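You operate a simulated robot arm through the tools that you are given. There is no shell and no other tool. Be economical: measure what you need, move in short steps, check, and stop when the job is done.

You are at the controls of a simulated two-armed robot. One attempt, no reset.

JOB
On the ledge, fold the grey cloth in half.

Only the result counts: the job must be done as asked and must still hold three seconds after the hand-in. Knocking over, shifting, dropping, spilling or breaking anything else fails it. Flat cloth is picked up by pressing the open fingertips on it (5 to 10 N) and closing them slowly along it; thin cloth reads only 2 to 8 mm in the jaws.

ROBOT AND FRAMES
Two 6-joint arms with two-finger parallel grippers on one trunk, on a base that drives. Base frame: it is fixed to the floor where the robot stands at the start and does not move with it; the origin is under the middle of the robot, x ahead of it, y to its left, z up. Readings come in m, degrees, newtons and seconds.
The left shoulder is at the start at [-0.096, 0.177, 0.781], the right one opposite. With the tool pointing down near the work surface each hand reaches from about 0.1 to 0.7 m from the robot's upright axis, wherever it stands, measured 20 degrees to its own side. Places, roughly: ledge [0.5, 0.3, 0.8]. Payload 1.57 kg a hand.
The TCP of each hand is the grasp point between the finger pads, 0.03 m short of the fingertips. In the tool frame z runs along the fingers and y along their closing line. The gripper opens to 0.08 m. The fingers are 0.017 m wide and 0.012 m thick; the gripper's body (0.04 by 0.082 m) begins 0.08 m behind the TCP.
Orientation is that of the tool frame in the base frame, as a unit quaternion [x, y, z, w]. With the fingers straight down and closing along the base's y, the tool's x points along the base's -x, its y along +y and its z along -z.

CONTROLS
- The arms move only by the tool arm_command. It takes "left_steps", "right_steps" or both (then of equal length, played together; a hand with none holds still); each is a list of rows, each a list of 6 numbers: the shift along the tool's x, y, z in m, then the turn, a rotation vector about the tool's x, y, z in degrees. In form: [[tx, ty, tz, rx, ry, rz], ...]. A call has 1 to 10 rows; each row is the pose to reach, as a shift and turn from the pose commanded when the call began, along the tool's axes at that moment. "left_hand" and "right_hand" are, for a hand that has rows, the finger opening in m, from 0 to 0.08, set as the call begins (left out, the last holds). Each row takes 0.2 s and may step no farther than 0.05 m and 8.6 degrees from the row before; otherwise, or with a gripper value out of range, the whole call is refused. Where a pose cannot be reached the arm comes as near as it can. A force on the tool above 40 N (or 10 N above the force at the start of the call, whichever is more), or a blocked arm, ends the call early, and 0.2 s more pass. The fingers move at their own pace (about 0.072 m/s each) and stop on an object; they squeeze with about 35 N. The grip force told is the motor's: it shows also when the fingers shut on nothing. Time passes only in rows, and 0.2 s behind the last, so rows that repeat a pose let the fingers close. It gives the time, the measured TCP pose, the force on the tool (base axes), the opening and the grip force at its end, in the units of the frame above (readings bear some noise), with the torque about the TCP (base axes, N m) and any sound that the robot's microphone picked up, and new pictures: "show" is both (left out), scene, wrist or none (wrist: the cameras of the hands that moved).
- Cameras (640 x 400 px; columns grow to the right, rows downward): "scene" is now at [0.0331, 0.0222, 1.4979]; the picture's right is [0.31, -0.95, 0.00], its down [-0.75, -0.24, -0.61] and it looks along [0.58, 0.19, -0.79] (base axes); focal length 296 px, centre (320, 200). "left" rides on the left gripper at [0.072, 0.007, -0.122] in its tool frame; the picture's right is [-0.09, 1.00, 0.00], its down [-0.84, -0.08, -0.54] and it looks along [-0.54, -0.05, 0.84] (tool axes); focal length 238 px, centre (320, 200). "right" rides on the right gripper at [0.072, -0.007, -0.122] in its tool frame; the picture's right is [0.09, 1.00, 0.00], its down [-0.84, 0.08, -0.54] and it looks along [-0.54, 0.05, 0.84] (tool axes); focal length 238 px, centre (320, 200). There is no depth. A picture from a camera that has moved, and an enlarged one, comes with that camera's place and axes in the base frame and with its lens.
- raise_lower(by): slides the trunk up (or, below 0, down) by that many m; the arms and the scene camera ride with it, the base frame stays. It gives what a move gives, with no picture.
- drive_base(legs): drives the robot by 1 to 6 legs, each [ahead, left, turn to the left] in m, m and degrees, along the robot's own axes; the way and the turn of a leg run together, so that a leg with both is an arc; at most 1.5 m and 180 degrees a leg. The arms and the cameras ride along, it lands a little off, and it stops where it bumps. It gives what a move gives, and a new picture of the scene camera.
- head_to(pan, tilt): turns the head with the scene camera to pan (to the left, within 143 degrees either way) and tilt (down, from -29 to 69), counted from straight ahead of the robot. It gives what a move gives, and a new picture of the scene camera.
- inspect(camera, box): a new picture of the part [left, top, right, bottom] of that camera's present view, enlarged. The clock stands still meanwhile.
- hand_in(): hands the job in; it is judged then, once.

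Go step by step. Nothing tells you exact positions but the pictures and the camera data: compare them with the known pose of the tool, close in by small moves and look again before you grip or let go. The budget is 120 turns and 260 pictures, counting those below and the enlarged ones. Unless the task says otherwise, let go and move clear before handing in.

The tools are called after "Emit:" as name(argument=value, ...) on one line, values as JSON. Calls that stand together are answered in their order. arm_command: Moves the arms, as the interface text tells. Its arguments: {"type":"object","properties":{"left_steps":{"type":"array","items":{"type":"array","items":{"type":"number"}}},"left_hand":{"type":"number"},"right_steps":{"type":"array","items":{"type":"array","items":{"type":"number"}}},"right_hand":{"type":"number"},"show":{"type":"string","enum":["both","scene","wrist","none"]}},"required":[]} The other tools are called the same way: raise_lower (by) slides the trunk up or down; drive_base (legs) drives the base; head_to (pan, tilt) turns the head that bears the scene camera; inspect (camera, box) takes an enlarged picture of a part of a camera's view; hand_in () hands the job in.

At the start:

```text
t: 0.0
left_eef_pos: [0.4263, 0.2695, 0.9606]
left_tcp_rot: [-0.001, 1.0, 0.0, 0.0]
left_wrist_force: [0.0, 0.5, -0.3]
left_moment: [-0.01, 0.01, 0.02]
left_opening: 0.0801
left_grip_force: 0.1
right_eef_pos: [0.3429, -0.071, 1.0241]
right_tcp_rot: [0.0, 1.0, -0.001, 0.0]
right_wrist_force: [-0.2, -0.3, 0.4]
right_moment: [-0.01, -0.02, 0.0]
right_opening: 0.0798
right_grip_force: 0.1
trunk travel left (down, up): [-0.225, 0.103]
robot x, y, heading: [-0.0031, 0.0013, 0.0]
head pan, tilt: [17.8, 52.3]
```

scene: 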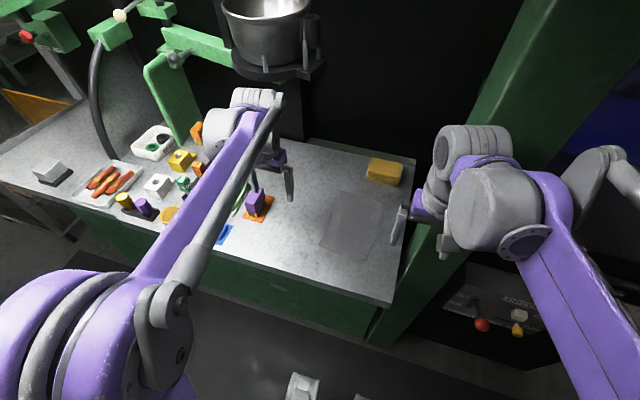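
right: 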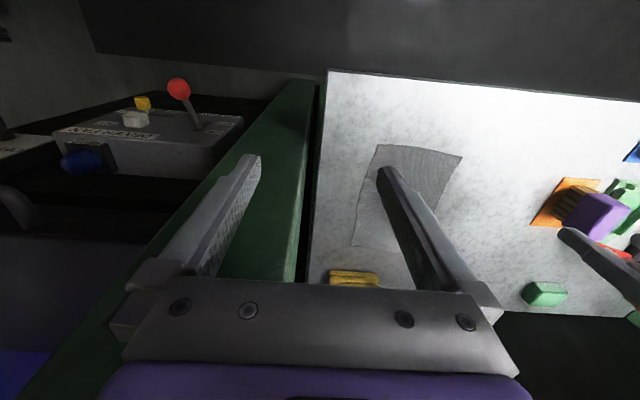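
left: 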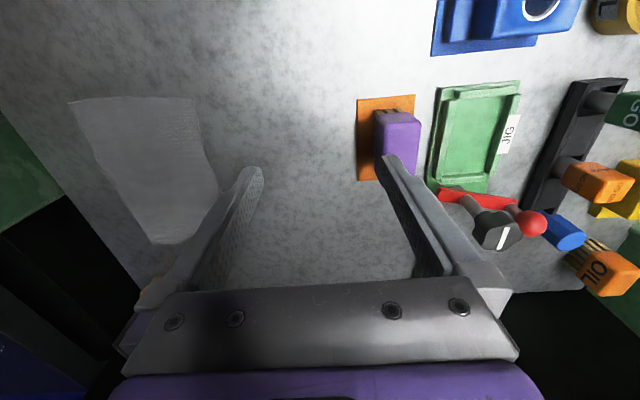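

I see the grey cloth on the right end of the ledge, near a yellow block. I'll enlarge it to find its corners.

Emit:
inspect(camera="scene", box=[280, 140, 440, 300])

Emit:
inspect(camera="right", box=[300, 100, 500, 300])

Emit:
inspect(camera="left", box=[40, 60, 280, 300])

```text
2.50 times, centred on (360, 220) of scene
camera zoom: at [0.0331, 0.0222, 1.4979], right [0.31, -0.95, 0.0], down [-0.75, -0.24, -0.61], along [0.58, 0.19, -0.79], focal length 739 px, centre (220, 150)
```

zoom: 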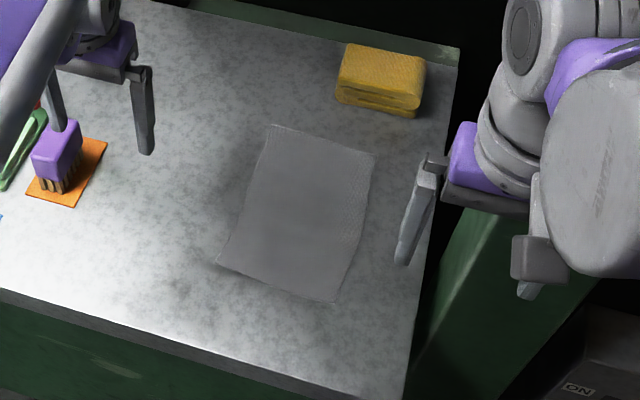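

```text
2.00 times, centred on (400, 200) of right
camera zoom: at [0.2712, -0.0775, 1.1455], right [-0.09, 1.0, 0.0], down [0.84, 0.08, 0.54], along [0.54, 0.05, -0.84], focal length 477 px, centre (160, 200)
```

zoom: 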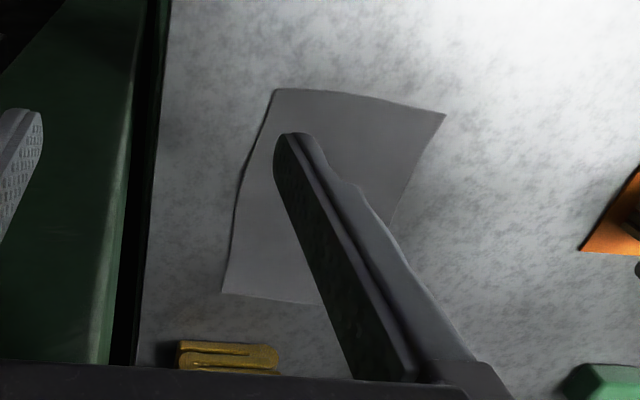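

```text
1.67 times, centred on (160, 180) of left
camera zoom: at [0.3545, 0.276, 1.0836], right [0.09, 1.0, 0.0], down [0.84, -0.08, 0.54], along [0.54, -0.05, -0.84], focal length 397 px, centre (587, 233)
```

zoom: 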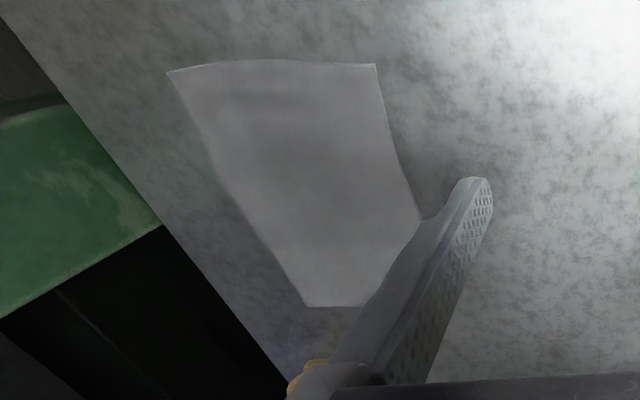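

The ledge top is near z 0.82. The cloth covers about x 0.387–0.583 and y 0.015–0.14. I'll fold the near edge over onto the far edge with both hands, fingers closing along x. First I'll yaw the hands outward while still high.

Emit:
arm_command(left_steps=[[0.003, -0.007, 0.001, 0, 0, 8.5], [0.005, -0.014, 0.002, 0, 0, 17], [0.008, -0.021, 0.003, 0, 0, 25.5], [0.01, -0.028, 0.004, 0, 0, 34], [0.013, -0.035, 0.005, 0, 0, 42.5], [0.016, -0.042, 0.006, 0, 0, 51], [0.018, -0.049, 0.007, 0, 0, 59.5], [0.021, -0.056, 0.008, 0, 0, 68], [0.023, -0.063, 0.009, 0, 0, 76.5], [0.026, -0.07, 0.01, 0, 0, 85]], right_steps=[[-0.006, 0.001, 0.004, 0, 0, -8.5], [-0.011, 0.002, 0.008, 0, 0, -17], [-0.017, 0.003, 0.012, 0, 0, -25.5], [-0.023, 0.004, 0.016, 0, 0, -34], [-0.028, 0.005, 0.02, 0, 0, -42.5], [-0.034, 0.006, 0.024, 0, 0, -51], [-0.04, 0.007, 0.028, 0, 0, -59.5], [-0.046, 0.008, 0.032, 0, 0, -68], [-0.051, 0.009, 0.036, 0, 0, -76.5], [-0.057, 0.011, 0.044, 0, 0, -85]], left_hand=0.03, right_hand=0.03)

```text
t: 1.0
left_eef_pos: [0.4123, 0.2389, 0.9584]
left_tcp_rot: [0.281, 0.96, 0.001, 0.002]
left_wrist_force: [0.3, 0.1, -0.6]
left_moment: [-0.03, 0.03, 0.0]
left_opening: 0.0301
left_grip_force: 0.0
right_eef_pos: [0.3543, -0.0725, 1.011]
right_tcp_rot: [-0.272, 0.962, -0.002, -0.003]
right_wrist_force: [-34.2, -14.4, 8.8]
right_moment: [1.48, -4.52, -1.37]
right_opening: 0.03
right_grip_force: 0.1
trunk travel left (down, up): [-0.225, 0.103]
robot x, y, heading: [-0.0, -0.0019, 0.1]
head pan, tilt: [17.8, 52.3]
stopped in row 5 (right hand): the force on the tool passed its limit at 55 N (the readings are from after the stop); the commanded pose is now the measured one
camera scene: at [0.0255, 0.0203, 1.4981], right [0.3, -0.95, 0.0], down [-0.75, -0.24, -0.61], along [0.59, 0.19, -0.79], focal length 296 px, centre (320, 200)
camera right: at [0.2974, -0.1158, 1.1336], right [-0.6, 0.8, 0.0], down [0.67, 0.51, 0.54], along [0.43, 0.32, -0.84], focal length 238 px, centre (320, 200)
camera left: at [0.3545, 0.2836, 1.0813], right [0.61, 0.79, 0.0], down [0.66, -0.52, 0.54], along [0.43, -0.33, -0.84], focal length 238 px, centre (320, 200)
```

scene: 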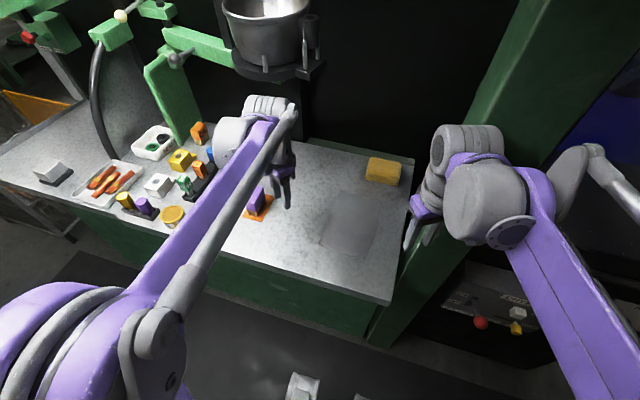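
right: 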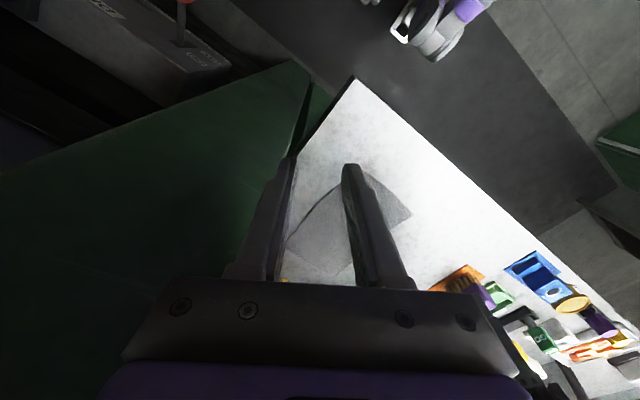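
left: 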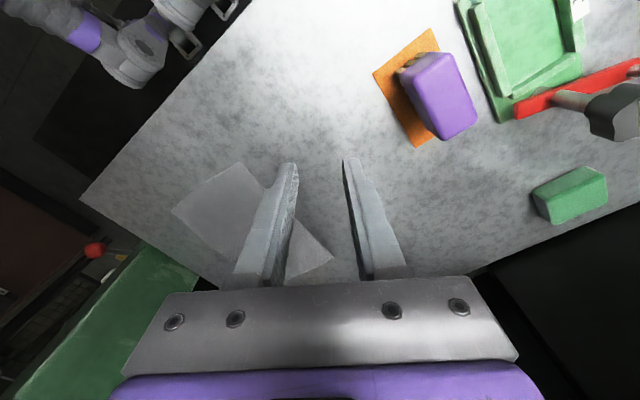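

The right hand bumped the green pillar at the right end of the ledge. I'll back it off to the left and toward the robot, then look at the pillar.

Emit:
arm_command(right_steps=[[0, 0.03, 0, 0, 0, 0], [0, 0.058, 0, 0, 0, 0]], show="none")

Emit:
head_to(pan=-5, tilt=35)

```text
t: 1.6
left_eef_pos: [0.4154, 0.2416, 0.9555]
left_tcp_rot: [0.28, 0.96, 0.001, 0.001]
left_wrist_force: [-0.1, -1.0, -0.1]
left_moment: [0.02, -0.05, 0.02]
left_opening: 0.03
left_grip_force: 0.1
right_eef_pos: [0.3286, -0.018, 1.0096]
right_tcp_rot: [-0.275, 0.961, 0.0, -0.003]
right_wrist_force: [0.1, 0.1, 0.1]
right_moment: [0.01, -0.03, 0.01]
right_opening: 0.03
right_grip_force: 0.1
trunk travel left (down, up): [-0.225, 0.103]
robot x, y, heading: [-0.0013, 0.003, -0.2]
head pan, tilt: [17.8, 52.3]
```

```text
t: 2.5
left_eef_pos: [0.4154, 0.2418, 0.9561]
left_tcp_rot: [0.28, 0.96, 0.0, 0.0]
left_wrist_force: [0.7, -0.1, -0.1]
left_moment: [0.0, -0.01, 0.0]
left_opening: 0.0301
left_grip_force: 0.2
right_eef_pos: [0.3294, -0.0198, 1.0095]
right_tcp_rot: [-0.275, 0.961, -0.001, -0.003]
right_wrist_force: [0.5, -0.6, 0.0]
right_moment: [-0.04, -0.01, -0.04]
right_opening: 0.0302
right_grip_force: 0.1
trunk travel left (down, up): [-0.225, 0.103]
robot x, y, heading: [-0.0003, 0.0003, -0.2]
head pan, tilt: [-5.0, 35.0]
camera scene: at [0.0489, -0.0087, 1.5226], right [-0.09, -1.0, 0.0], down [-0.57, 0.05, -0.82], along [0.82, -0.07, -0.57], focal length 296 px, centre (320, 200)
```

scene: 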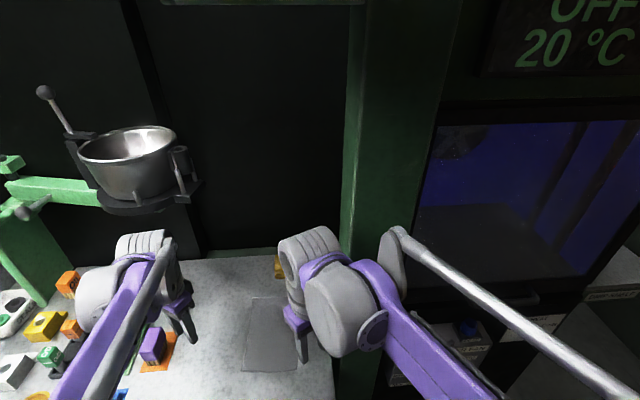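

The pillar's near-left corner seems to be around (0.36, −0.12). Moving the robot left lets the right forearm come in straight and clear of it. I'll raise the trunk for clearance and drive left.

Emit:
raise_lower(by=0.08)

Emit:
drive_base(legs=[[0, 0.17, 0]])

Emit:
head_to(pan=-12, tilt=50)

```text
t: 3.6
left_eef_pos: [0.4147, 0.2413, 1.0354]
left_tcp_rot: [0.28, 0.96, 0.0, 0.0]
left_wrist_force: [-1.1, 1.5, 0.1]
left_moment: [-0.01, -0.04, 0.0]
left_opening: 0.03
left_grip_force: 0.1
right_eef_pos: [0.3296, -0.0216, 1.0901]
right_tcp_rot: [-0.275, 0.961, 0.0, -0.003]
right_wrist_force: [-1.2, -0.4, 0.0]
right_moment: [-0.07, -0.05, 0.02]
right_opening: 0.03
right_grip_force: 0.0
trunk travel left (down, up): [-0.305, 0.023]
robot x, y, heading: [-0.0029, 0.0002, 0.1]
head pan, tilt: [-5.0, 35.0]
```

```text
t: 5.8
left_eef_pos: [0.417, 0.4104, 1.0365]
left_tcp_rot: [0.28, 0.96, 0.0, 0.0]
left_wrist_force: [-1.1, 0.4, -1.0]
left_moment: [-0.01, 0.0, -0.01]
left_opening: 0.0303
left_grip_force: 0.1
right_eef_pos: [0.33, 0.1471, 1.0906]
right_tcp_rot: [-0.274, 0.962, -0.001, -0.003]
right_wrist_force: [-0.1, 0.1, 0.3]
right_moment: [0.0, 0.02, -0.02]
right_opening: 0.03
right_grip_force: 0.1
trunk travel left (down, up): [-0.305, 0.023]
robot x, y, heading: [-0.0018, 0.1667, -0.3]
head pan, tilt: [-5.0, 35.0]
camera scene: at [0.0468, 0.161, 1.6083], right [-0.09, -1.0, 0.0], down [-0.57, 0.05, -0.82], along [0.82, -0.07, -0.57], focal length 296 px, centre (320, 200)
```

scene: 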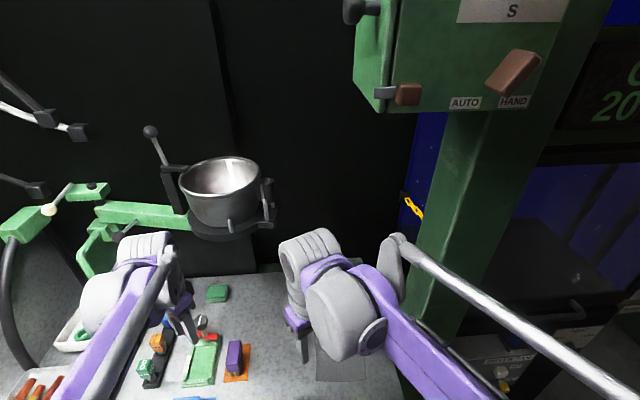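

```text
t: 6.5
left_eef_pos: [0.4178, 0.41, 1.0363]
left_tcp_rot: [0.281, 0.96, 0.0, 0.0]
left_wrist_force: [0.3, 0.3, -0.4]
left_moment: [-0.02, 0.04, -0.01]
left_opening: 0.0301
left_grip_force: 0.1
right_eef_pos: [0.3302, 0.1484, 1.0886]
right_tcp_rot: [-0.274, 0.962, -0.001, -0.004]
right_wrist_force: [-0.1, -0.1, -0.4]
right_moment: [0.02, 0.01, 0.03]
right_opening: 0.03
right_grip_force: 0.1
trunk travel left (down, up): [-0.305, 0.023]
robot x, y, heading: [0.001, 0.1695, 0.0]
head pan, tilt: [-12.0, 50.0]
camera scene: at [0.0344, 0.1527, 1.5866], right [-0.21, -0.98, 0.0], down [-0.75, 0.16, -0.64], along [0.63, -0.14, -0.77], focal length 296 px, centre (320, 200)
```

scene: 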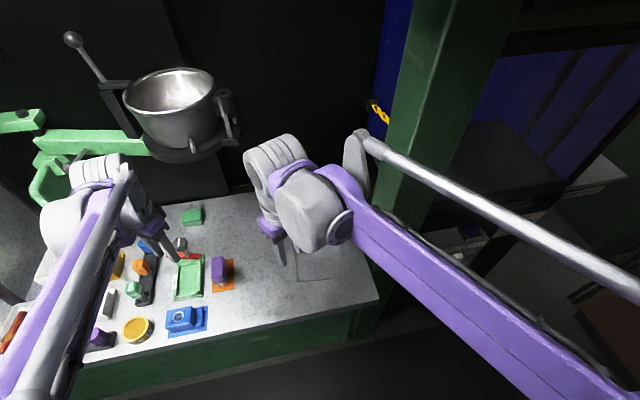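

The right elbow sits outward, so a little more left plus a right turn will bring its forearm in along +x. First I'll pull the left hand back from the pot bracket, then drive.

Emit:
arm_command(left_steps=[[0.028, -0.018, 0, 0, 0, 0], [0.056, -0.036, 0, 0, 0, 0], [0.084, -0.054, 0, 0, 0, 0]], show="none")

Emit:
drive_base(legs=[[0, 0, -20], [-0.044, 0.122, 0]])

Emit:
head_to(pan=-10, tilt=55)

```text
t: 7.3
left_eef_pos: [0.3143, 0.4093, 1.0355]
left_tcp_rot: [0.28, 0.96, 0.0, 0.0]
left_wrist_force: [0.4, 0.1, -0.1]
left_moment: [0.02, 0.0, -0.03]
left_opening: 0.03
left_grip_force: 0.1
right_eef_pos: [0.3304, 0.1484, 1.0897]
right_tcp_rot: [-0.274, 0.962, -0.001, -0.004]
right_wrist_force: [-0.5, 0.5, -0.2]
right_moment: [-0.04, -0.01, -0.02]
right_opening: 0.0301
right_grip_force: 0.1
trunk travel left (down, up): [-0.305, 0.023]
robot x, y, heading: [-0.0031, 0.1691, -0.3]
head pan, tilt: [-12.0, 50.0]
```

```text
t: 10.2
left_eef_pos: [0.3792, 0.4154, 1.0368]
left_tcp_rot: [0.444, 0.896, 0.0, 0.0]
left_wrist_force: [-0.8, -0.2, 0.3]
left_moment: [-0.03, -0.02, -0.01]
left_opening: 0.0301
left_grip_force: 0.0
right_eef_pos: [0.3041, 0.1651, 1.0902]
right_tcp_rot: [-0.102, 0.995, 0.0, -0.004]
right_wrist_force: [0.1, 0.4, 0.4]
right_moment: [0.01, 0.02, 0.0]
right_opening: 0.0299
right_grip_force: 0.2
trunk travel left (down, up): [-0.305, 0.023]
robot x, y, heading: [0.0038, 0.3003, -20.1]
head pan, tilt: [-12.0, 50.0]
camera scene: at [0.0276, 0.2727, 1.5866], right [-0.54, -0.84, 0.0], down [-0.65, 0.41, -0.64], along [0.54, -0.34, -0.77], focal length 296 px, centre (320, 200)
```

scene: 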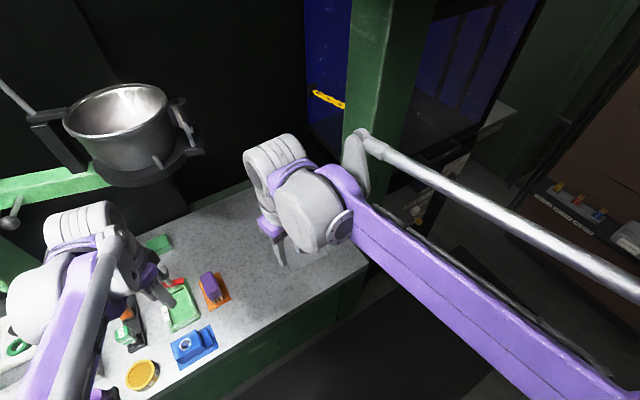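

```text
t: 10.8
left_eef_pos: [0.3793, 0.4162, 1.0358]
left_tcp_rot: [0.445, 0.896, 0.001, 0.0]
left_wrist_force: [-0.7, 0.6, 0.4]
left_moment: [0.01, -0.01, 0.01]
left_opening: 0.0297
left_grip_force: 0.0
right_eef_pos: [0.305, 0.1648, 1.09]
right_tcp_rot: [-0.102, 0.995, 0.0, -0.003]
right_wrist_force: [-0.2, 0.2, -0.2]
right_moment: [-0.02, -0.01, -0.01]
right_opening: 0.0301
right_grip_force: 0.1
trunk travel left (down, up): [-0.305, 0.023]
robot x, y, heading: [0.0005, 0.2966, -20.4]
head pan, tilt: [-10.0, 55.0]
camera scene: at [0.0247, 0.2777, 1.5801], right [-0.51, -0.86, 0.0], down [-0.71, 0.41, -0.57], along [0.5, -0.29, -0.82], focal length 296 px, centre (320, 200)
```

scene: 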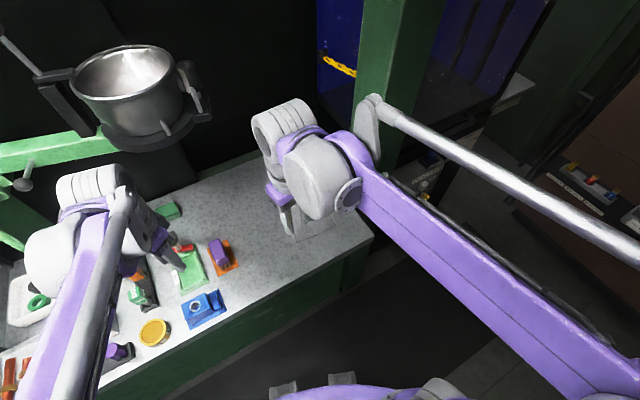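

Both hands are free. Now I'll yaw them so the fingers close along x, moving toward the near edge while still high.

Emit:
arm_command(left_steps=[[-0.015, -0.0126, 0.005, 0, 0, 3.7], [-0.03, -0.0252, 0.01, 0, 0, 7.4], [-0.045, -0.0378, 0.015, 0, 0, 11.1], [-0.06, -0.0504, 0.02, 0, 0, 14.8], [-0.075, -0.063, 0.025, 0, 0, 18.5], [-0.09, -0.0756, 0.03, 0, 0, 22.2], [-0.105, -0.0882, 0.035, 0, 0, 25.9], [-0.12, -0.1008, 0.04, 0, 0, 29.6], [-0.135, -0.1134, 0.045, 0, 0, 33.3], [-0.15, -0.126, 0.05, 0, 0, 37]], right_steps=[[-0.0029, -0.0108, 0.005, 0, 0, -7.8], [-0.0058, -0.0216, 0.01, 0, 0, -15.6], [-0.0087, -0.0324, 0.015, 0, 0, -23.4], [-0.0116, -0.0432, 0.02, 0, 0, -31.2], [-0.0145, -0.054, 0.025, 0, 0, -39], [-0.0174, -0.0648, 0.03, 0, 0, -46.8], [-0.0203, -0.0756, 0.035, 0, 0, -54.6], [-0.0232, -0.0864, 0.04, 0, 0, -62.4], [-0.0261, -0.0972, 0.045, 0, 0, -70.2], [-0.029, -0.108, 0.05, 0, 0, -78]])

```text
t: 13.0
left_eef_pos: [0.3707, 0.2185, 0.9855]
left_tcp_rot: [0.706, 0.708, 0.001, 0.0]
left_wrist_force: [0.0, -0.5, 0.5]
left_moment: [0.02, 0.0, -0.01]
left_opening: 0.0299
left_grip_force: 0.0
right_eef_pos: [0.3536, 0.0653, 1.0387]
right_tcp_rot: [-0.706, 0.708, 0.002, -0.002]
right_wrist_force: [0.2, 0.0, -0.1]
right_moment: [0.03, 0.01, 0.02]
right_opening: 0.0298
right_grip_force: 0.1
trunk travel left (down, up): [-0.305, 0.023]
robot x, y, heading: [0.0018, 0.2993, -20.5]
head pan, tilt: [-10.0, 55.0]
camera scene: at [0.0253, 0.2766, 1.58], right [-0.51, -0.86, 0.0], down [-0.71, 0.41, -0.57], along [0.49, -0.29, -0.82], focal length 296 px, centre (320, 200)
camera right: at [0.3613, -0.0059, 1.1607], right [-1.0, -0.09, 0.01], down [-0.07, 0.84, 0.54], along [-0.05, 0.54, -0.84], focal length 238 px, centre (320, 200)
camera left: at [0.3779, 0.2907, 1.1086], right [1.0, -0.09, 0.0], down [-0.07, -0.84, 0.54], along [-0.05, -0.54, -0.84], focal length 238 px, centre (320, 200)
```

scene: 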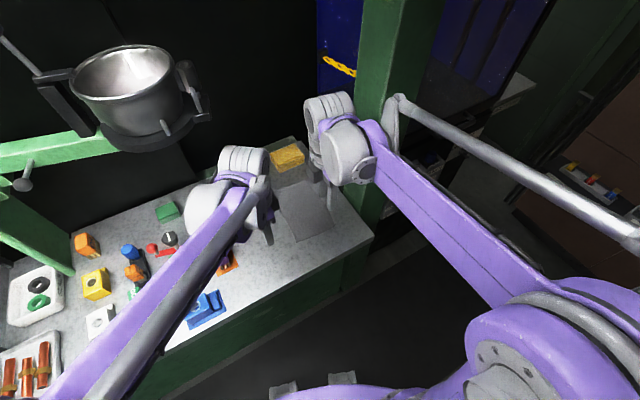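
right: 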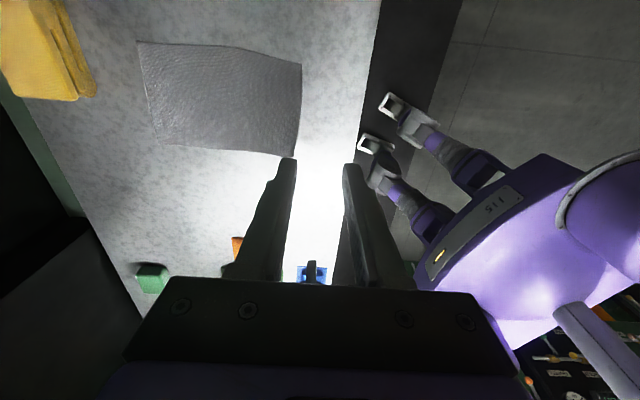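
left: 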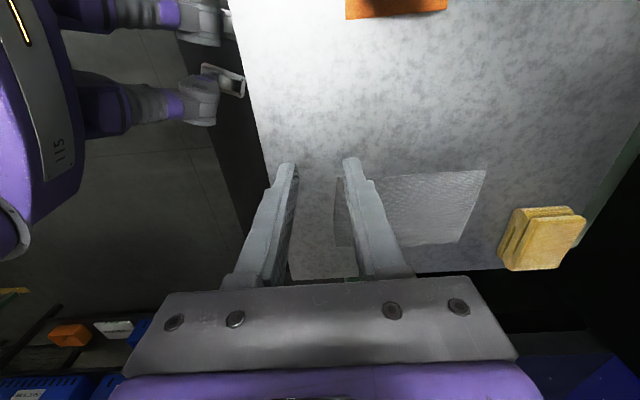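

The view is good now: the near edge is at x≈0.382, y 0.013–0.138. I'll bring both hands over the near corners, tilted slightly outward, with tips about 5 cm above the ledge.

Emit:
arm_command(left_steps=[[-0.02, 0.007, 0.021, 0, -3.75, 0], [-0.041, 0.0135, 0.042, 0, -7.5, 0], [-0.062, 0.02, 0.064, 0, -11.25, 0], [-0.0825, 0.027, 0.085, 0, -15, 0]], right_steps=[[0.011, -0.011, 0.035, 0, -1.5, 0], [0.022, -0.022, 0.07, 0, -3, 0], [0.033, -0.033, 0.104, 0, -4.5, 0], [0.044, -0.044, 0.138, 0, -6, 0]])

```text
t: 14.0
left_eef_pos: [0.3975, 0.1399, 0.9005]
left_tcp_rot: [0.699, 0.703, -0.094, 0.095]
left_wrist_force: [-0.2, 0.0, 0.1]
left_moment: [0.01, -0.03, 0.01]
left_opening: 0.03
left_grip_force: 0.0
right_eef_pos: [0.3993, 0.0242, 0.9022]
right_tcp_rot: [-0.705, 0.708, 0.037, 0.035]
right_wrist_force: [3.2, 10.3, 6.0]
right_moment: [-1.95, 0.46, 0.38]
right_opening: 0.0298
right_grip_force: 0.0
trunk travel left (down, up): [-0.305, 0.023]
robot x, y, heading: [-0.001, 0.2988, -20.4]
head pan, tilt: [-10.0, 55.0]
camera scene: at [0.0249, 0.2816, 1.5802], right [-0.5, -0.86, 0.0], down [-0.71, 0.41, -0.57], along [0.5, -0.29, -0.82], focal length 296 px, centre (320, 200)
camera right: at [0.4059, -0.059, 1.0157], right [-1.0, -0.09, 0.0], down [-0.07, 0.78, 0.62], along [-0.05, 0.62, -0.78], focal length 238 px, centre (320, 200)
camera left: at [0.405, 0.2416, 1.0009], right [1.0, -0.08, 0.02], down [-0.07, -0.67, 0.74], along [-0.05, -0.74, -0.67], focal length 238 px, centre (320, 200)
```

scene: 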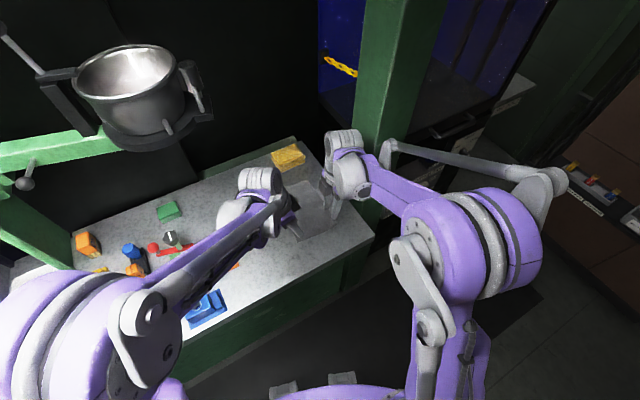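
right: 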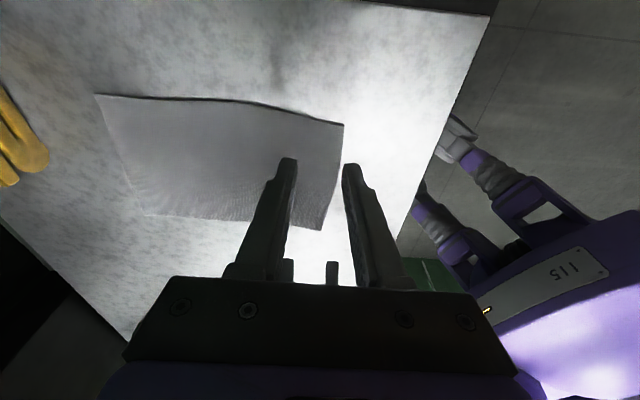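
left: 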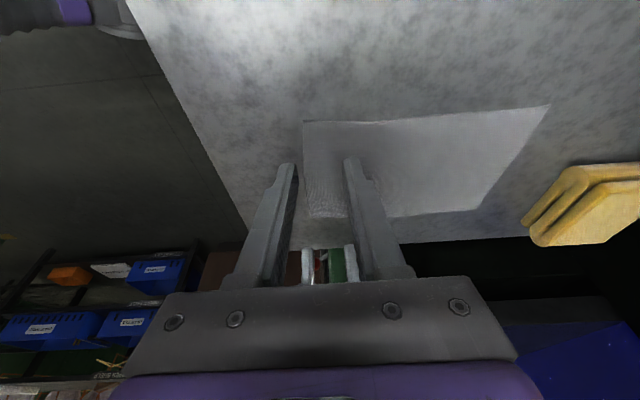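

The right wrist is touching the pillar, about 10 N along +y. I'll straighten the right hand to lean slightly left and shift it 1.5 cm inward.

Emit:
arm_command(right_steps=[[-0.008, 0, -0.003, 0, 3, 0], [-0.016, 0, -0.003, 0, 6, 0], [-0.016, 0, -0.003, 0, 10, 0]], show="wrist")

```text
t: 14.8
left_eef_pos: [0.3975, 0.1385, 0.9003]
left_tcp_rot: [0.7, 0.703, -0.092, 0.091]
left_wrist_force: [0.9, 0.3, 1.0]
left_moment: [0.02, 0.0, 0.0]
left_opening: 0.0299
left_grip_force: 0.1
right_eef_pos: [0.3978, 0.0383, 0.9055]
right_tcp_rot: [-0.704, 0.709, -0.022, -0.027]
right_wrist_force: [-0.3, 0.9, 0.1]
right_moment: [-0.02, 0.03, 0.01]
right_opening: 0.0298
right_grip_force: 0.0
trunk travel left (down, up): [-0.305, 0.023]
robot x, y, heading: [-0.0013, 0.298, -20.3]
head pan, tilt: [-10.0, 55.0]
camera right: at [0.4044, -0.0256, 1.0317], right [-1.0, -0.09, 0.01], down [-0.07, 0.87, 0.48], along [-0.05, 0.48, -0.88], focal length 238 px, centre (320, 200)
```

right: 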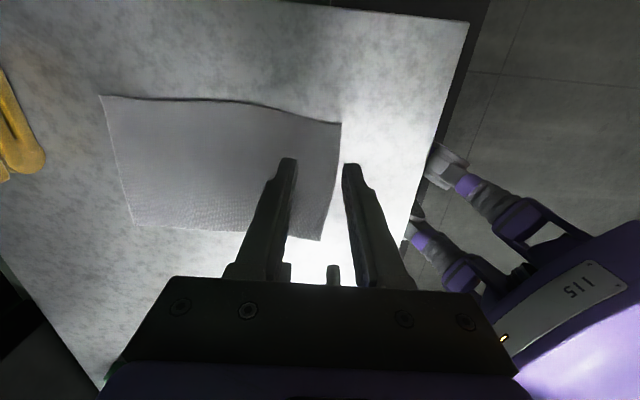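

It's clear now. Before gripping I'll dry-run the carry to the far edge at this height to check reach and pillar clearance.

Emit:
arm_command(left_steps=[[0, 0.037, 0, 0, 0, 0], [0, 0.074, 0, 0, 0, 0], [0, 0.111, 0, 0, 0, 0], [0, 0.148, 0, 0, 0, 0], [0, 0.185, 0, 0, 0, 0]], right_steps=[[0, -0.037, 0, 0, 0, 0], [0, -0.074, 0, 0, 0, 0], [0, -0.111, 0, 0, 0, 0], [0, -0.148, 0, 0, 0, 0], [0, -0.185, 0, 0, 0, 0]])

```text
t: 16.0
left_eef_pos: [0.5846, 0.1394, 0.8981]
left_tcp_rot: [0.699, 0.703, -0.092, 0.092]
left_wrist_force: [0.1, 0.0, 0.2]
left_moment: [0.0, 0.01, -0.04]
left_opening: 0.0298
left_grip_force: 0.1
right_eef_pos: [0.5832, 0.036, 0.9042]
right_tcp_rot: [-0.705, 0.709, -0.022, -0.028]
right_wrist_force: [0.8, -0.6, -0.3]
right_moment: [0.01, 0.03, 0.01]
right_opening: 0.0298
right_grip_force: 0.0
trunk travel left (down, up): [-0.305, 0.023]
robot x, y, heading: [0.0026, 0.3025, -20.2]
head pan, tilt: [-10.0, 55.0]
camera scene: at [0.0271, 0.2773, 1.5801], right [-0.51, -0.86, 0.0], down [-0.71, 0.41, -0.57], along [0.49, -0.29, -0.82], focal length 296 px, centre (320, 200)
camera right: at [0.5903, -0.0275, 1.0286], right [-1.0, -0.09, 0.01], down [-0.07, 0.87, 0.48], along [-0.05, 0.48, -0.88], focal length 238 px, centre (320, 200)
camera left: at [0.59, 0.24, 0.9996], right [1.0, -0.08, 0.02], down [-0.07, -0.67, 0.74], along [-0.05, -0.74, -0.67], focal length 238 px, centre (320, 200)
```

scene: 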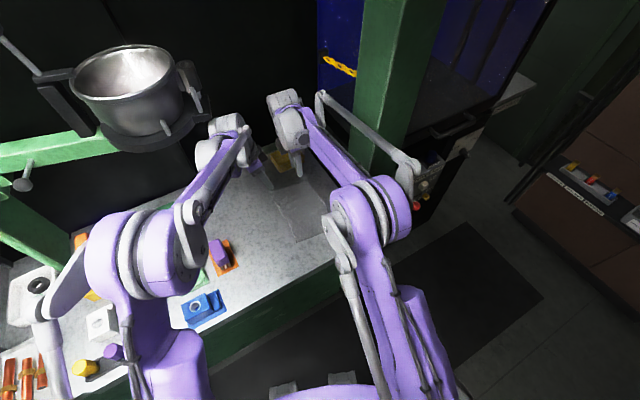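
right: 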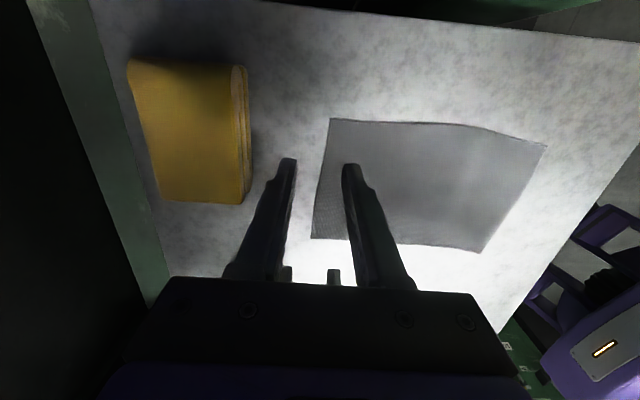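
left: 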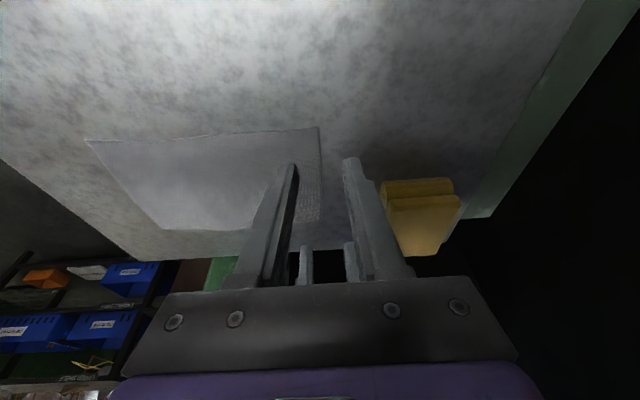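

Reach and clearance are fine. The far edge is at x≈0.58. I'll return to the near edge and descend to just above the cloth.

Emit:
arm_command(left_steps=[[0, -0.037, 0, 0, 0, 0], [0, -0.074, 0, 0, 0, 0], [0, -0.111, 0, 0, 0, 0], [0, -0.148, 0, 0, 0, 0], [0, -0.186, 0, 0, 0, 0], [0.003, -0.186, 0.016, 0, 0, 0], [0.0055, -0.186, 0.031, 0, 0, 0]], right_steps=[[0, 0.037, 0, 0, 0, 0], [0, 0.074, 0, 0, 0, 0], [0, 0.111, 0, 0, 0, 0], [0, 0.148, 0, 0, 0, 0], [0, 0.185, 0, 0, 0, 0], [0, 0.185, 0.018, 0, 0, 0], [0, 0.185, 0.035, 0, 0, 0]], show="wrist")

```text
t: 17.6
left_eef_pos: [0.3958, 0.1343, 0.8684]
left_tcp_rot: [0.699, 0.703, -0.091, 0.092]
left_wrist_force: [-0.3, -0.1, 0.1]
left_moment: [0.01, 0.03, -0.03]
left_opening: 0.0297
left_grip_force: 0.1
right_eef_pos: [0.3972, 0.0338, 0.8699]
right_tcp_rot: [-0.705, 0.709, -0.023, -0.028]
right_wrist_force: [0.0, 0.8, -0.6]
right_moment: [0.0, 0.0, 0.01]
right_opening: 0.0301
right_grip_force: 0.1
trunk travel left (down, up): [-0.305, 0.023]
robot x, y, heading: [0.0035, 0.3026, -20.2]
head pan, tilt: [-10.0, 55.0]
camera right: at [0.4041, -0.0285, 0.9973], right [-1.0, -0.09, 0.01], down [-0.07, 0.87, 0.48], along [-0.05, 0.48, -0.88], focal length 238 px, centre (320, 200)
camera left: at [0.4026, 0.2356, 0.9689], right [1.0, -0.08, 0.02], down [-0.07, -0.67, 0.74], along [-0.05, -0.74, -0.67], focal length 238 px, centre (320, 200)
```

right: 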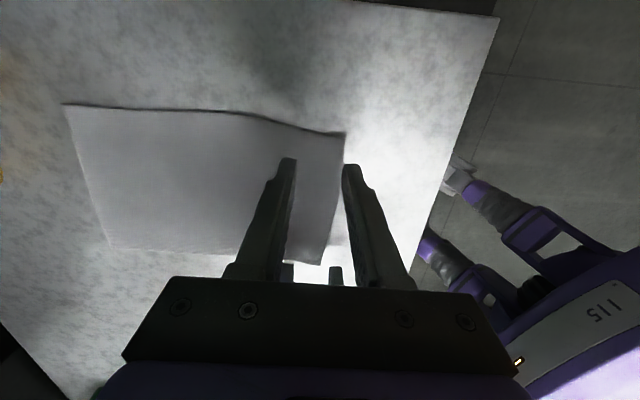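
left: 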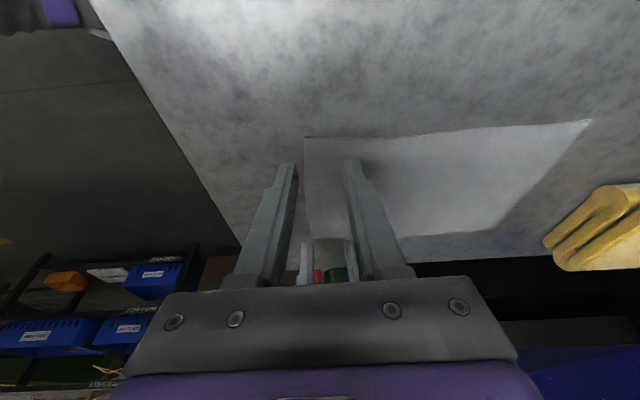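

Tips are about 2 cm above the cloth, straddling the edge. I'll shift the left hand 5 mm and the right 2 mm inward, then descend in small steps.

Emit:
arm_command(left_steps=[[0.001, 0.005, 0.004, 0, 0, 0], [0.002, 0.005, 0.008, 0, 0, 0], [0.0036, 0.005, 0.0135, 0, 0, 0]], right_steps=[[0, -0.002, 0.005, 0, 0, 0], [-0.0005, -0.002, 0.01, 0, 0, 0], [-0.001, -0.002, 0.0155, 0, 0, 0]], show="none")

```text
t: 18.4
left_eef_pos: [0.4016, 0.1342, 0.8553]
left_tcp_rot: [0.699, 0.703, -0.092, 0.092]
left_wrist_force: [0.6, -0.4, 0.0]
left_moment: [0.01, -0.05, -0.02]
left_opening: 0.03
left_grip_force: 0.0
right_eef_pos: [0.3992, 0.0347, 0.8543]
right_tcp_rot: [-0.705, 0.708, -0.023, -0.028]
right_wrist_force: [0.1, -0.5, 1.1]
right_moment: [0.01, -0.02, -0.02]
right_opening: 0.03
right_grip_force: 0.1
trunk travel left (down, up): [-0.305, 0.023]
robot x, y, heading: [0.0006, 0.2999, -20.3]
head pan, tilt: [-10.0, 55.0]
```

Emit:
arm_command(left_steps=[[0.0005, 0, 0.002, 0, 0, 0], [0.001, 0, 0.004, 0, 0, 0]], right_steps=[[0, 0, 0.002, 0, 0, 0], [0, 0, 0.004, 0, 0, 0]], show="wrist")

```text
t: 19.0
left_eef_pos: [0.4015, 0.1355, 0.8525]
left_tcp_rot: [0.7, 0.702, -0.091, 0.094]
left_wrist_force: [0.7, 2.8, 20.3]
left_moment: [0.1, -0.12, 0.03]
left_opening: 0.03
left_grip_force: 0.1
right_eef_pos: [0.3984, 0.0347, 0.8509]
right_tcp_rot: [-0.704, 0.709, -0.023, -0.027]
right_wrist_force: [0.5, 0.1, -0.5]
right_moment: [-0.04, 0.02, -0.01]
right_opening: 0.0299
right_grip_force: 0.1
trunk travel left (down, up): [-0.305, 0.023]
robot x, y, heading: [0.001, 0.2997, -20.1]
head pan, tilt: [-10.0, 55.0]
camera right: at [0.4054, -0.0282, 0.9787], right [-1.0, -0.09, 0.01], down [-0.07, 0.87, 0.48], along [-0.05, 0.48, -0.88], focal length 238 px, centre (320, 200)
camera left: at [0.4075, 0.2357, 0.9528], right [1.0, -0.08, 0.03], down [-0.08, -0.67, 0.74], along [-0.05, -0.74, -0.67], focal length 238 px, centre (320, 200)
```

right: 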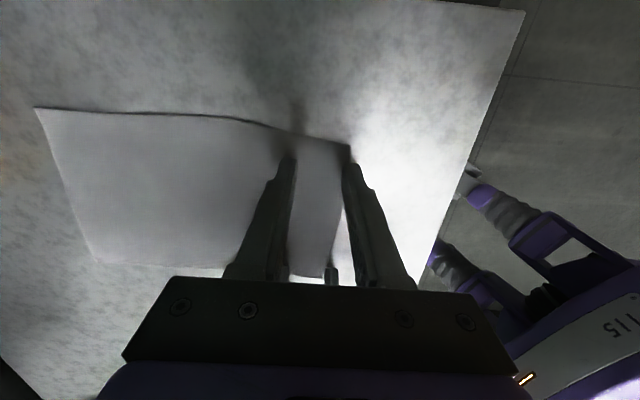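
left: 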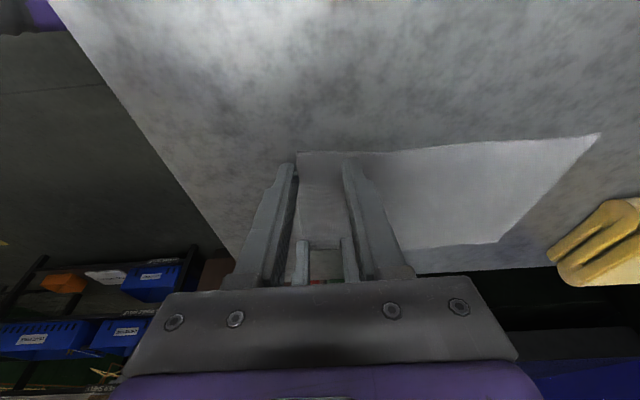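

The left hand presses at 20 N and the right is just above contact. I'll ease the left up slightly and press the right down a little.

Emit:
arm_command(left_steps=[[-0.0003, 0, -0.0015, 0, 0, 0], [-0.0003, 0, -0.0015, 0, 0, 0]], right_steps=[[0, 0, 0.001, 0, 0, 0], [0, 0, 0.002, 0, 0, 0]], show="none")

```text
t: 19.6
left_eef_pos: [0.3998, 0.1349, 0.8533]
left_tcp_rot: [0.699, 0.702, -0.092, 0.094]
left_wrist_force: [-0.4, 0.6, -0.5]
left_moment: [0.01, 0.03, 0.0]
left_opening: 0.0298
left_grip_force: 0.1
right_eef_pos: [0.3977, 0.0348, 0.8517]
right_tcp_rot: [-0.705, 0.709, -0.024, -0.026]
right_wrist_force: [1.9, 1.0, 35.2]
right_moment: [0.19, -0.38, 0.03]
right_opening: 0.0299
right_grip_force: 0.0
trunk travel left (down, up): [-0.305, 0.023]
robot x, y, heading: [0.0016, 0.3004, -20.1]
head pan, tilt: [-10.0, 55.0]
```

Emit:
arm_command(left_steps=[[0.0002, 0, 0.0007, 0, 0, 0], [0.0002, 0, 0.0007, 0, 0, 0]], right_steps=[[0, 0, -0.0012, 0, 0, 0], [0, 0, -0.0012, 0, 0, 0]], show="none")

```text
t: 20.2
left_eef_pos: [0.4002, 0.1344, 0.8513]
left_tcp_rot: [0.699, 0.702, -0.092, 0.094]
left_wrist_force: [-1.7, -0.7, 7.9]
left_moment: [0.0, 0.0, 0.0]
left_opening: 0.0299
left_grip_force: 0.0
right_eef_pos: [0.3978, 0.0344, 0.8518]
right_tcp_rot: [-0.704, 0.709, -0.023, -0.028]
right_wrist_force: [4.4, 1.5, 22.7]
right_moment: [0.16, -0.36, -0.03]
right_opening: 0.0302
right_grip_force: 0.0
trunk travel left (down, up): [-0.305, 0.023]
robot x, y, heading: [0.0014, 0.2997, -20.2]
head pan, tilt: [-10.0, 55.0]
```

Emit:
arm_command(right_steps=[[0, 0, -0.0009, 0, 0, 0], [0, 0, -0.0009, 0, 0, 0]], show="none")

```text
t: 20.8
left_eef_pos: [0.4004, 0.1354, 0.8523]
left_tcp_rot: [0.7, 0.702, -0.093, 0.093]
left_wrist_force: [-0.1, 2.0, 18.8]
left_moment: [0.07, -0.07, 0.03]
left_opening: 0.0294
left_grip_force: 0.0
right_eef_pos: [0.3982, 0.0338, 0.8524]
right_tcp_rot: [-0.705, 0.708, -0.023, -0.028]
right_wrist_force: [0.5, 0.6, 0.0]
right_moment: [0.03, -0.02, 0.03]
right_opening: 0.0296
right_grip_force: 0.0
trunk travel left (down, up): [-0.305, 0.023]
robot x, y, heading: [-0.0008, 0.2971, -20.4]
head pan, tilt: [-10.0, 55.0]
```

Emit:
arm_command(left_steps=[[0, 0, -0.0003, 0, 0, 0], [0, 0, -0.0003, 0, 0, 0]], right_steps=[[0, 0, 0.0006, 0, 0, 0], [0, 0, 0.0006, 0, 0, 0]], show="none")

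```text
t: 21.4
left_eef_pos: [0.4006, 0.134, 0.8521]
left_tcp_rot: [0.7, 0.702, -0.092, 0.093]
left_wrist_force: [-0.3, 0.6, 3.1]
left_moment: [-0.02, 0.04, 0.02]
left_opening: 0.0299
left_grip_force: 0.0
right_eef_pos: [0.397, 0.0342, 0.8507]
right_tcp_rot: [-0.705, 0.708, -0.022, -0.027]
right_wrist_force: [-2.6, 0.9, 13.1]
right_moment: [0.11, -0.06, 0.02]
right_opening: 0.0297
right_grip_force: 0.1
trunk travel left (down, up): [-0.305, 0.023]
robot x, y, heading: [0.0013, 0.2989, -20.2]
head pan, tilt: [-10.0, 55.0]
```

Both are in light contact. I'll start closing gradually.

Emit:
arm_command(left_steps=[[0, 0, 0.0003, 0, 0, 0], [0, 0, 0.0003, 0, 0, 0]], right_steps=[[0, 0, -0.0001, 0, 0, 0], [0, 0, -0.0001, 0, 0, 0]], left_hand=0.02, right_hand=0.02, show="wrist")

```text
t: 22.0
left_eef_pos: [0.4006, 0.1344, 0.8529]
left_tcp_rot: [0.7, 0.702, -0.092, 0.093]
left_wrist_force: [-0.6, -0.2, -0.4]
left_moment: [0.0, 0.02, 0.01]
left_opening: 0.0199
left_grip_force: 0.0
right_eef_pos: [0.3978, 0.0336, 0.8517]
right_tcp_rot: [-0.705, 0.708, -0.023, -0.027]
right_wrist_force: [1.3, 1.4, 16.8]
right_moment: [0.11, -0.11, -0.01]
right_opening: 0.0192
right_grip_force: 0.2
trunk travel left (down, up): [-0.305, 0.023]
robot x, y, heading: [0.0034, 0.3, -20.0]
head pan, tilt: [-10.0, 55.0]
camera right: at [0.4048, -0.0288, 0.978], right [-1.0, -0.09, 0.01], down [-0.07, 0.87, 0.48], along [-0.05, 0.48, -0.88], focal length 238 px, centre (320, 200)
camera left: at [0.4076, 0.2361, 0.9534], right [1.0, -0.08, 0.02], down [-0.08, -0.67, 0.74], along [-0.05, -0.74, -0.67], focal length 238 px, centre (320, 200)
```

right: 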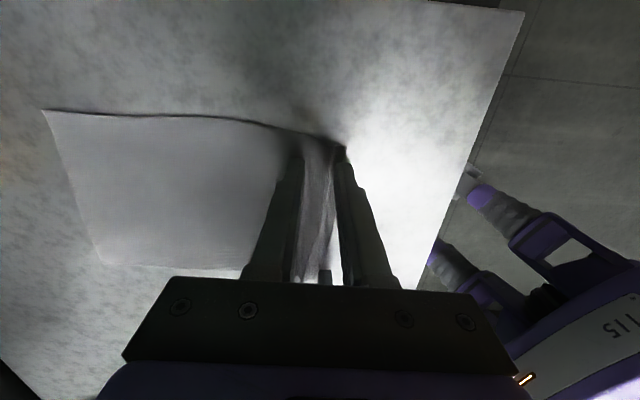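
left: 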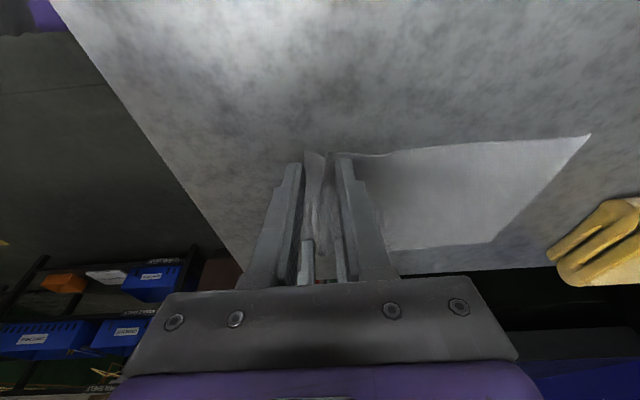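

The cloth is bunching up between both pairs of fingers. I'll keep closing.

Emit:
arm_command(left_steps=[[0, 0, 0.0006, 0, 0, 0], [0, 0, 0.0006, 0, 0, 0]], right_steps=[[0, 0, -0.0002, 0, 0, 0], [0, 0, -0.0002, 0, 0, 0]], left_hand=0.01, right_hand=0.01, show="none")

Emit:
arm_command(left_steps=[[0, 0, 0, 0, 0, 0], [0, 0, 0, 0, 0, 0], [0, 0, 0, 0, 0, 0]], right_steps=[[0, 0, 0, 0, 0, 0], [0, 0, 0, 0, 0, 0], [0, 0, 0, 0, 0, 0]], left_hand=0, right_hand=0, show="wrist")

```text
t: 22.6
left_eef_pos: [0.4012, 0.1352, 0.8532]
left_tcp_rot: [0.699, 0.703, -0.092, 0.093]
left_wrist_force: [0.2, -0.4, 5.6]
left_moment: [-0.03, -0.04, -0.01]
left_opening: 0.01
left_grip_force: 0.0
right_eef_pos: [0.3988, 0.0333, 0.8519]
right_tcp_rot: [-0.705, 0.708, -0.023, -0.028]
right_wrist_force: [-0.9, -0.1, 11.1]
right_moment: [0.07, 0.0, 0.03]
right_opening: 0.0089
right_grip_force: 0.1
trunk travel left (down, up): [-0.305, 0.023]
robot x, y, heading: [0.0012, 0.3012, -20.4]
head pan, tilt: [-10.0, 55.0]
```

```text
t: 23.4
left_eef_pos: [0.4011, 0.1354, 0.8536]
left_tcp_rot: [0.7, 0.702, -0.093, 0.093]
left_wrist_force: [1.0, -0.3, 8.0]
left_moment: [-0.01, -0.04, -0.01]
left_opening: 0.002
left_grip_force: 23.8
right_eef_pos: [0.3982, 0.0346, 0.8515]
right_tcp_rot: [-0.705, 0.708, -0.024, -0.027]
right_wrist_force: [-0.4, 1.2, 10.3]
right_moment: [0.07, 0.0, 0.0]
right_opening: 0.0058
right_grip_force: 25.7
trunk travel left (down, up): [-0.305, 0.023]
robot x, y, heading: [-0.0016, 0.2996, -20.2]
head pan, tilt: [-10.0, 55.0]
camera right: at [0.4052, -0.0289, 0.978], right [-1.0, -0.09, 0.01], down [-0.07, 0.87, 0.48], along [-0.05, 0.48, -0.88], focal length 238 px, centre (320, 200)
camera left: at [0.4078, 0.2361, 0.953], right [1.0, -0.08, 0.02], down [-0.08, -0.67, 0.74], along [-0.05, -0.74, -0.67], focal length 238 px, centre (320, 200)
```

right: 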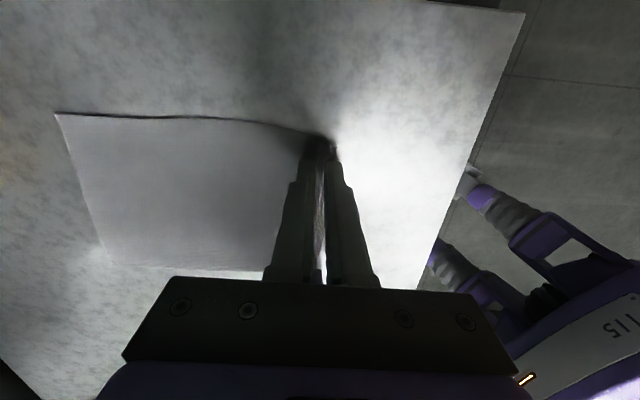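
left: 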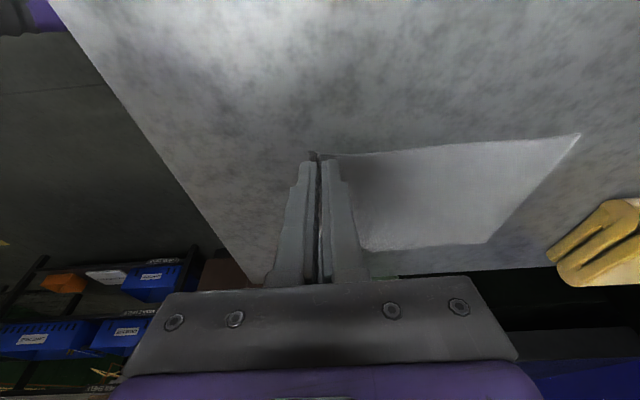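

Both jaws hold a few mm of cloth (2 and 6 mm). I'll lift 4 cm and check the grips.

Emit:
arm_command(left_steps=[[-0.0035, 0.005, -0.013, 0, 0, 0], [-0.007, 0.01, -0.026, 0, 0, 0], [-0.0105, 0.015, -0.039, 0, 0, 0]], right_steps=[[0.001, -0.005, -0.013, 0, 0, 0], [0.002, -0.01, -0.026, 0, 0, 0], [0.003, -0.015, -0.04, 0, 0, 0]], show="both")

```text
t: 24.2
left_eef_pos: [0.4165, 0.1348, 0.892]
left_tcp_rot: [0.699, 0.703, -0.093, 0.093]
left_wrist_force: [0.1, -0.4, 0.6]
left_moment: [-0.03, 0.03, -0.03]
left_opening: 0.0022
left_grip_force: 23.3
right_eef_pos: [0.4141, 0.0339, 0.8922]
right_tcp_rot: [-0.704, 0.709, -0.022, -0.028]
right_wrist_force: [0.0, 0.5, 0.4]
right_moment: [0.0, 0.0, -0.01]
right_opening: 0.0055
right_grip_force: 25.8
trunk travel left (down, up): [-0.305, 0.023]
robot x, y, heading: [-0.0022, 0.2995, -20.3]
head pan, tilt: [-10.0, 55.0]
camera scene: at [0.0246, 0.2776, 1.58], right [-0.51, -0.86, 0.0], down [-0.71, 0.41, -0.57], along [0.5, -0.29, -0.82], focal length 296 px, centre (320, 200)
camera right: at [0.4209, -0.0294, 1.0188], right [-1.0, -0.09, 0.01], down [-0.07, 0.87, 0.48], along [-0.05, 0.48, -0.88], focal length 238 px, centre (320, 200)
camera left: at [0.4232, 0.2358, 0.9926], right [1.0, -0.08, 0.02], down [-0.07, -0.67, 0.74], along [-0.05, -0.74, -0.67], focal length 238 px, centre (320, 200)
```

scene: 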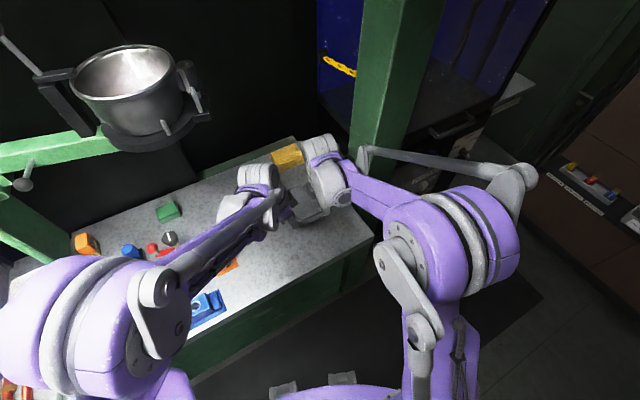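
right: 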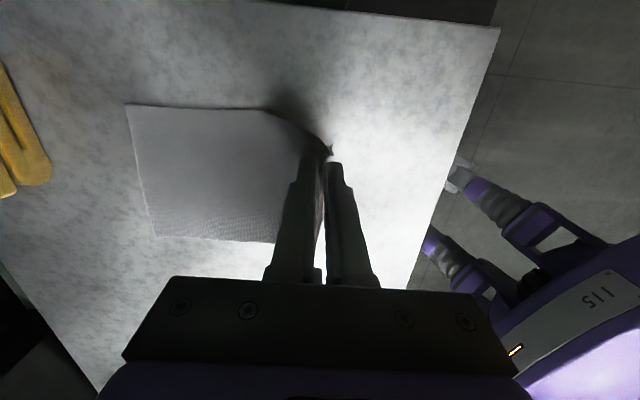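
left: 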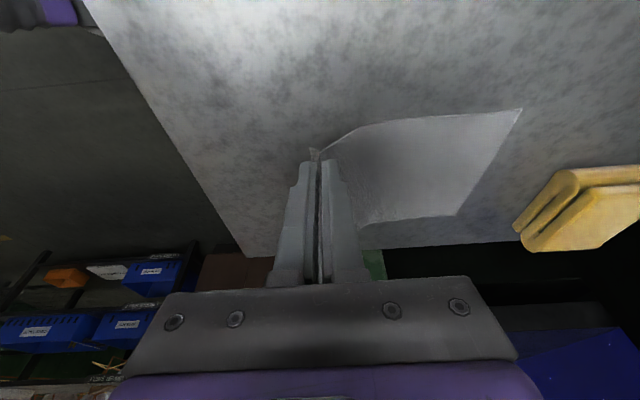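

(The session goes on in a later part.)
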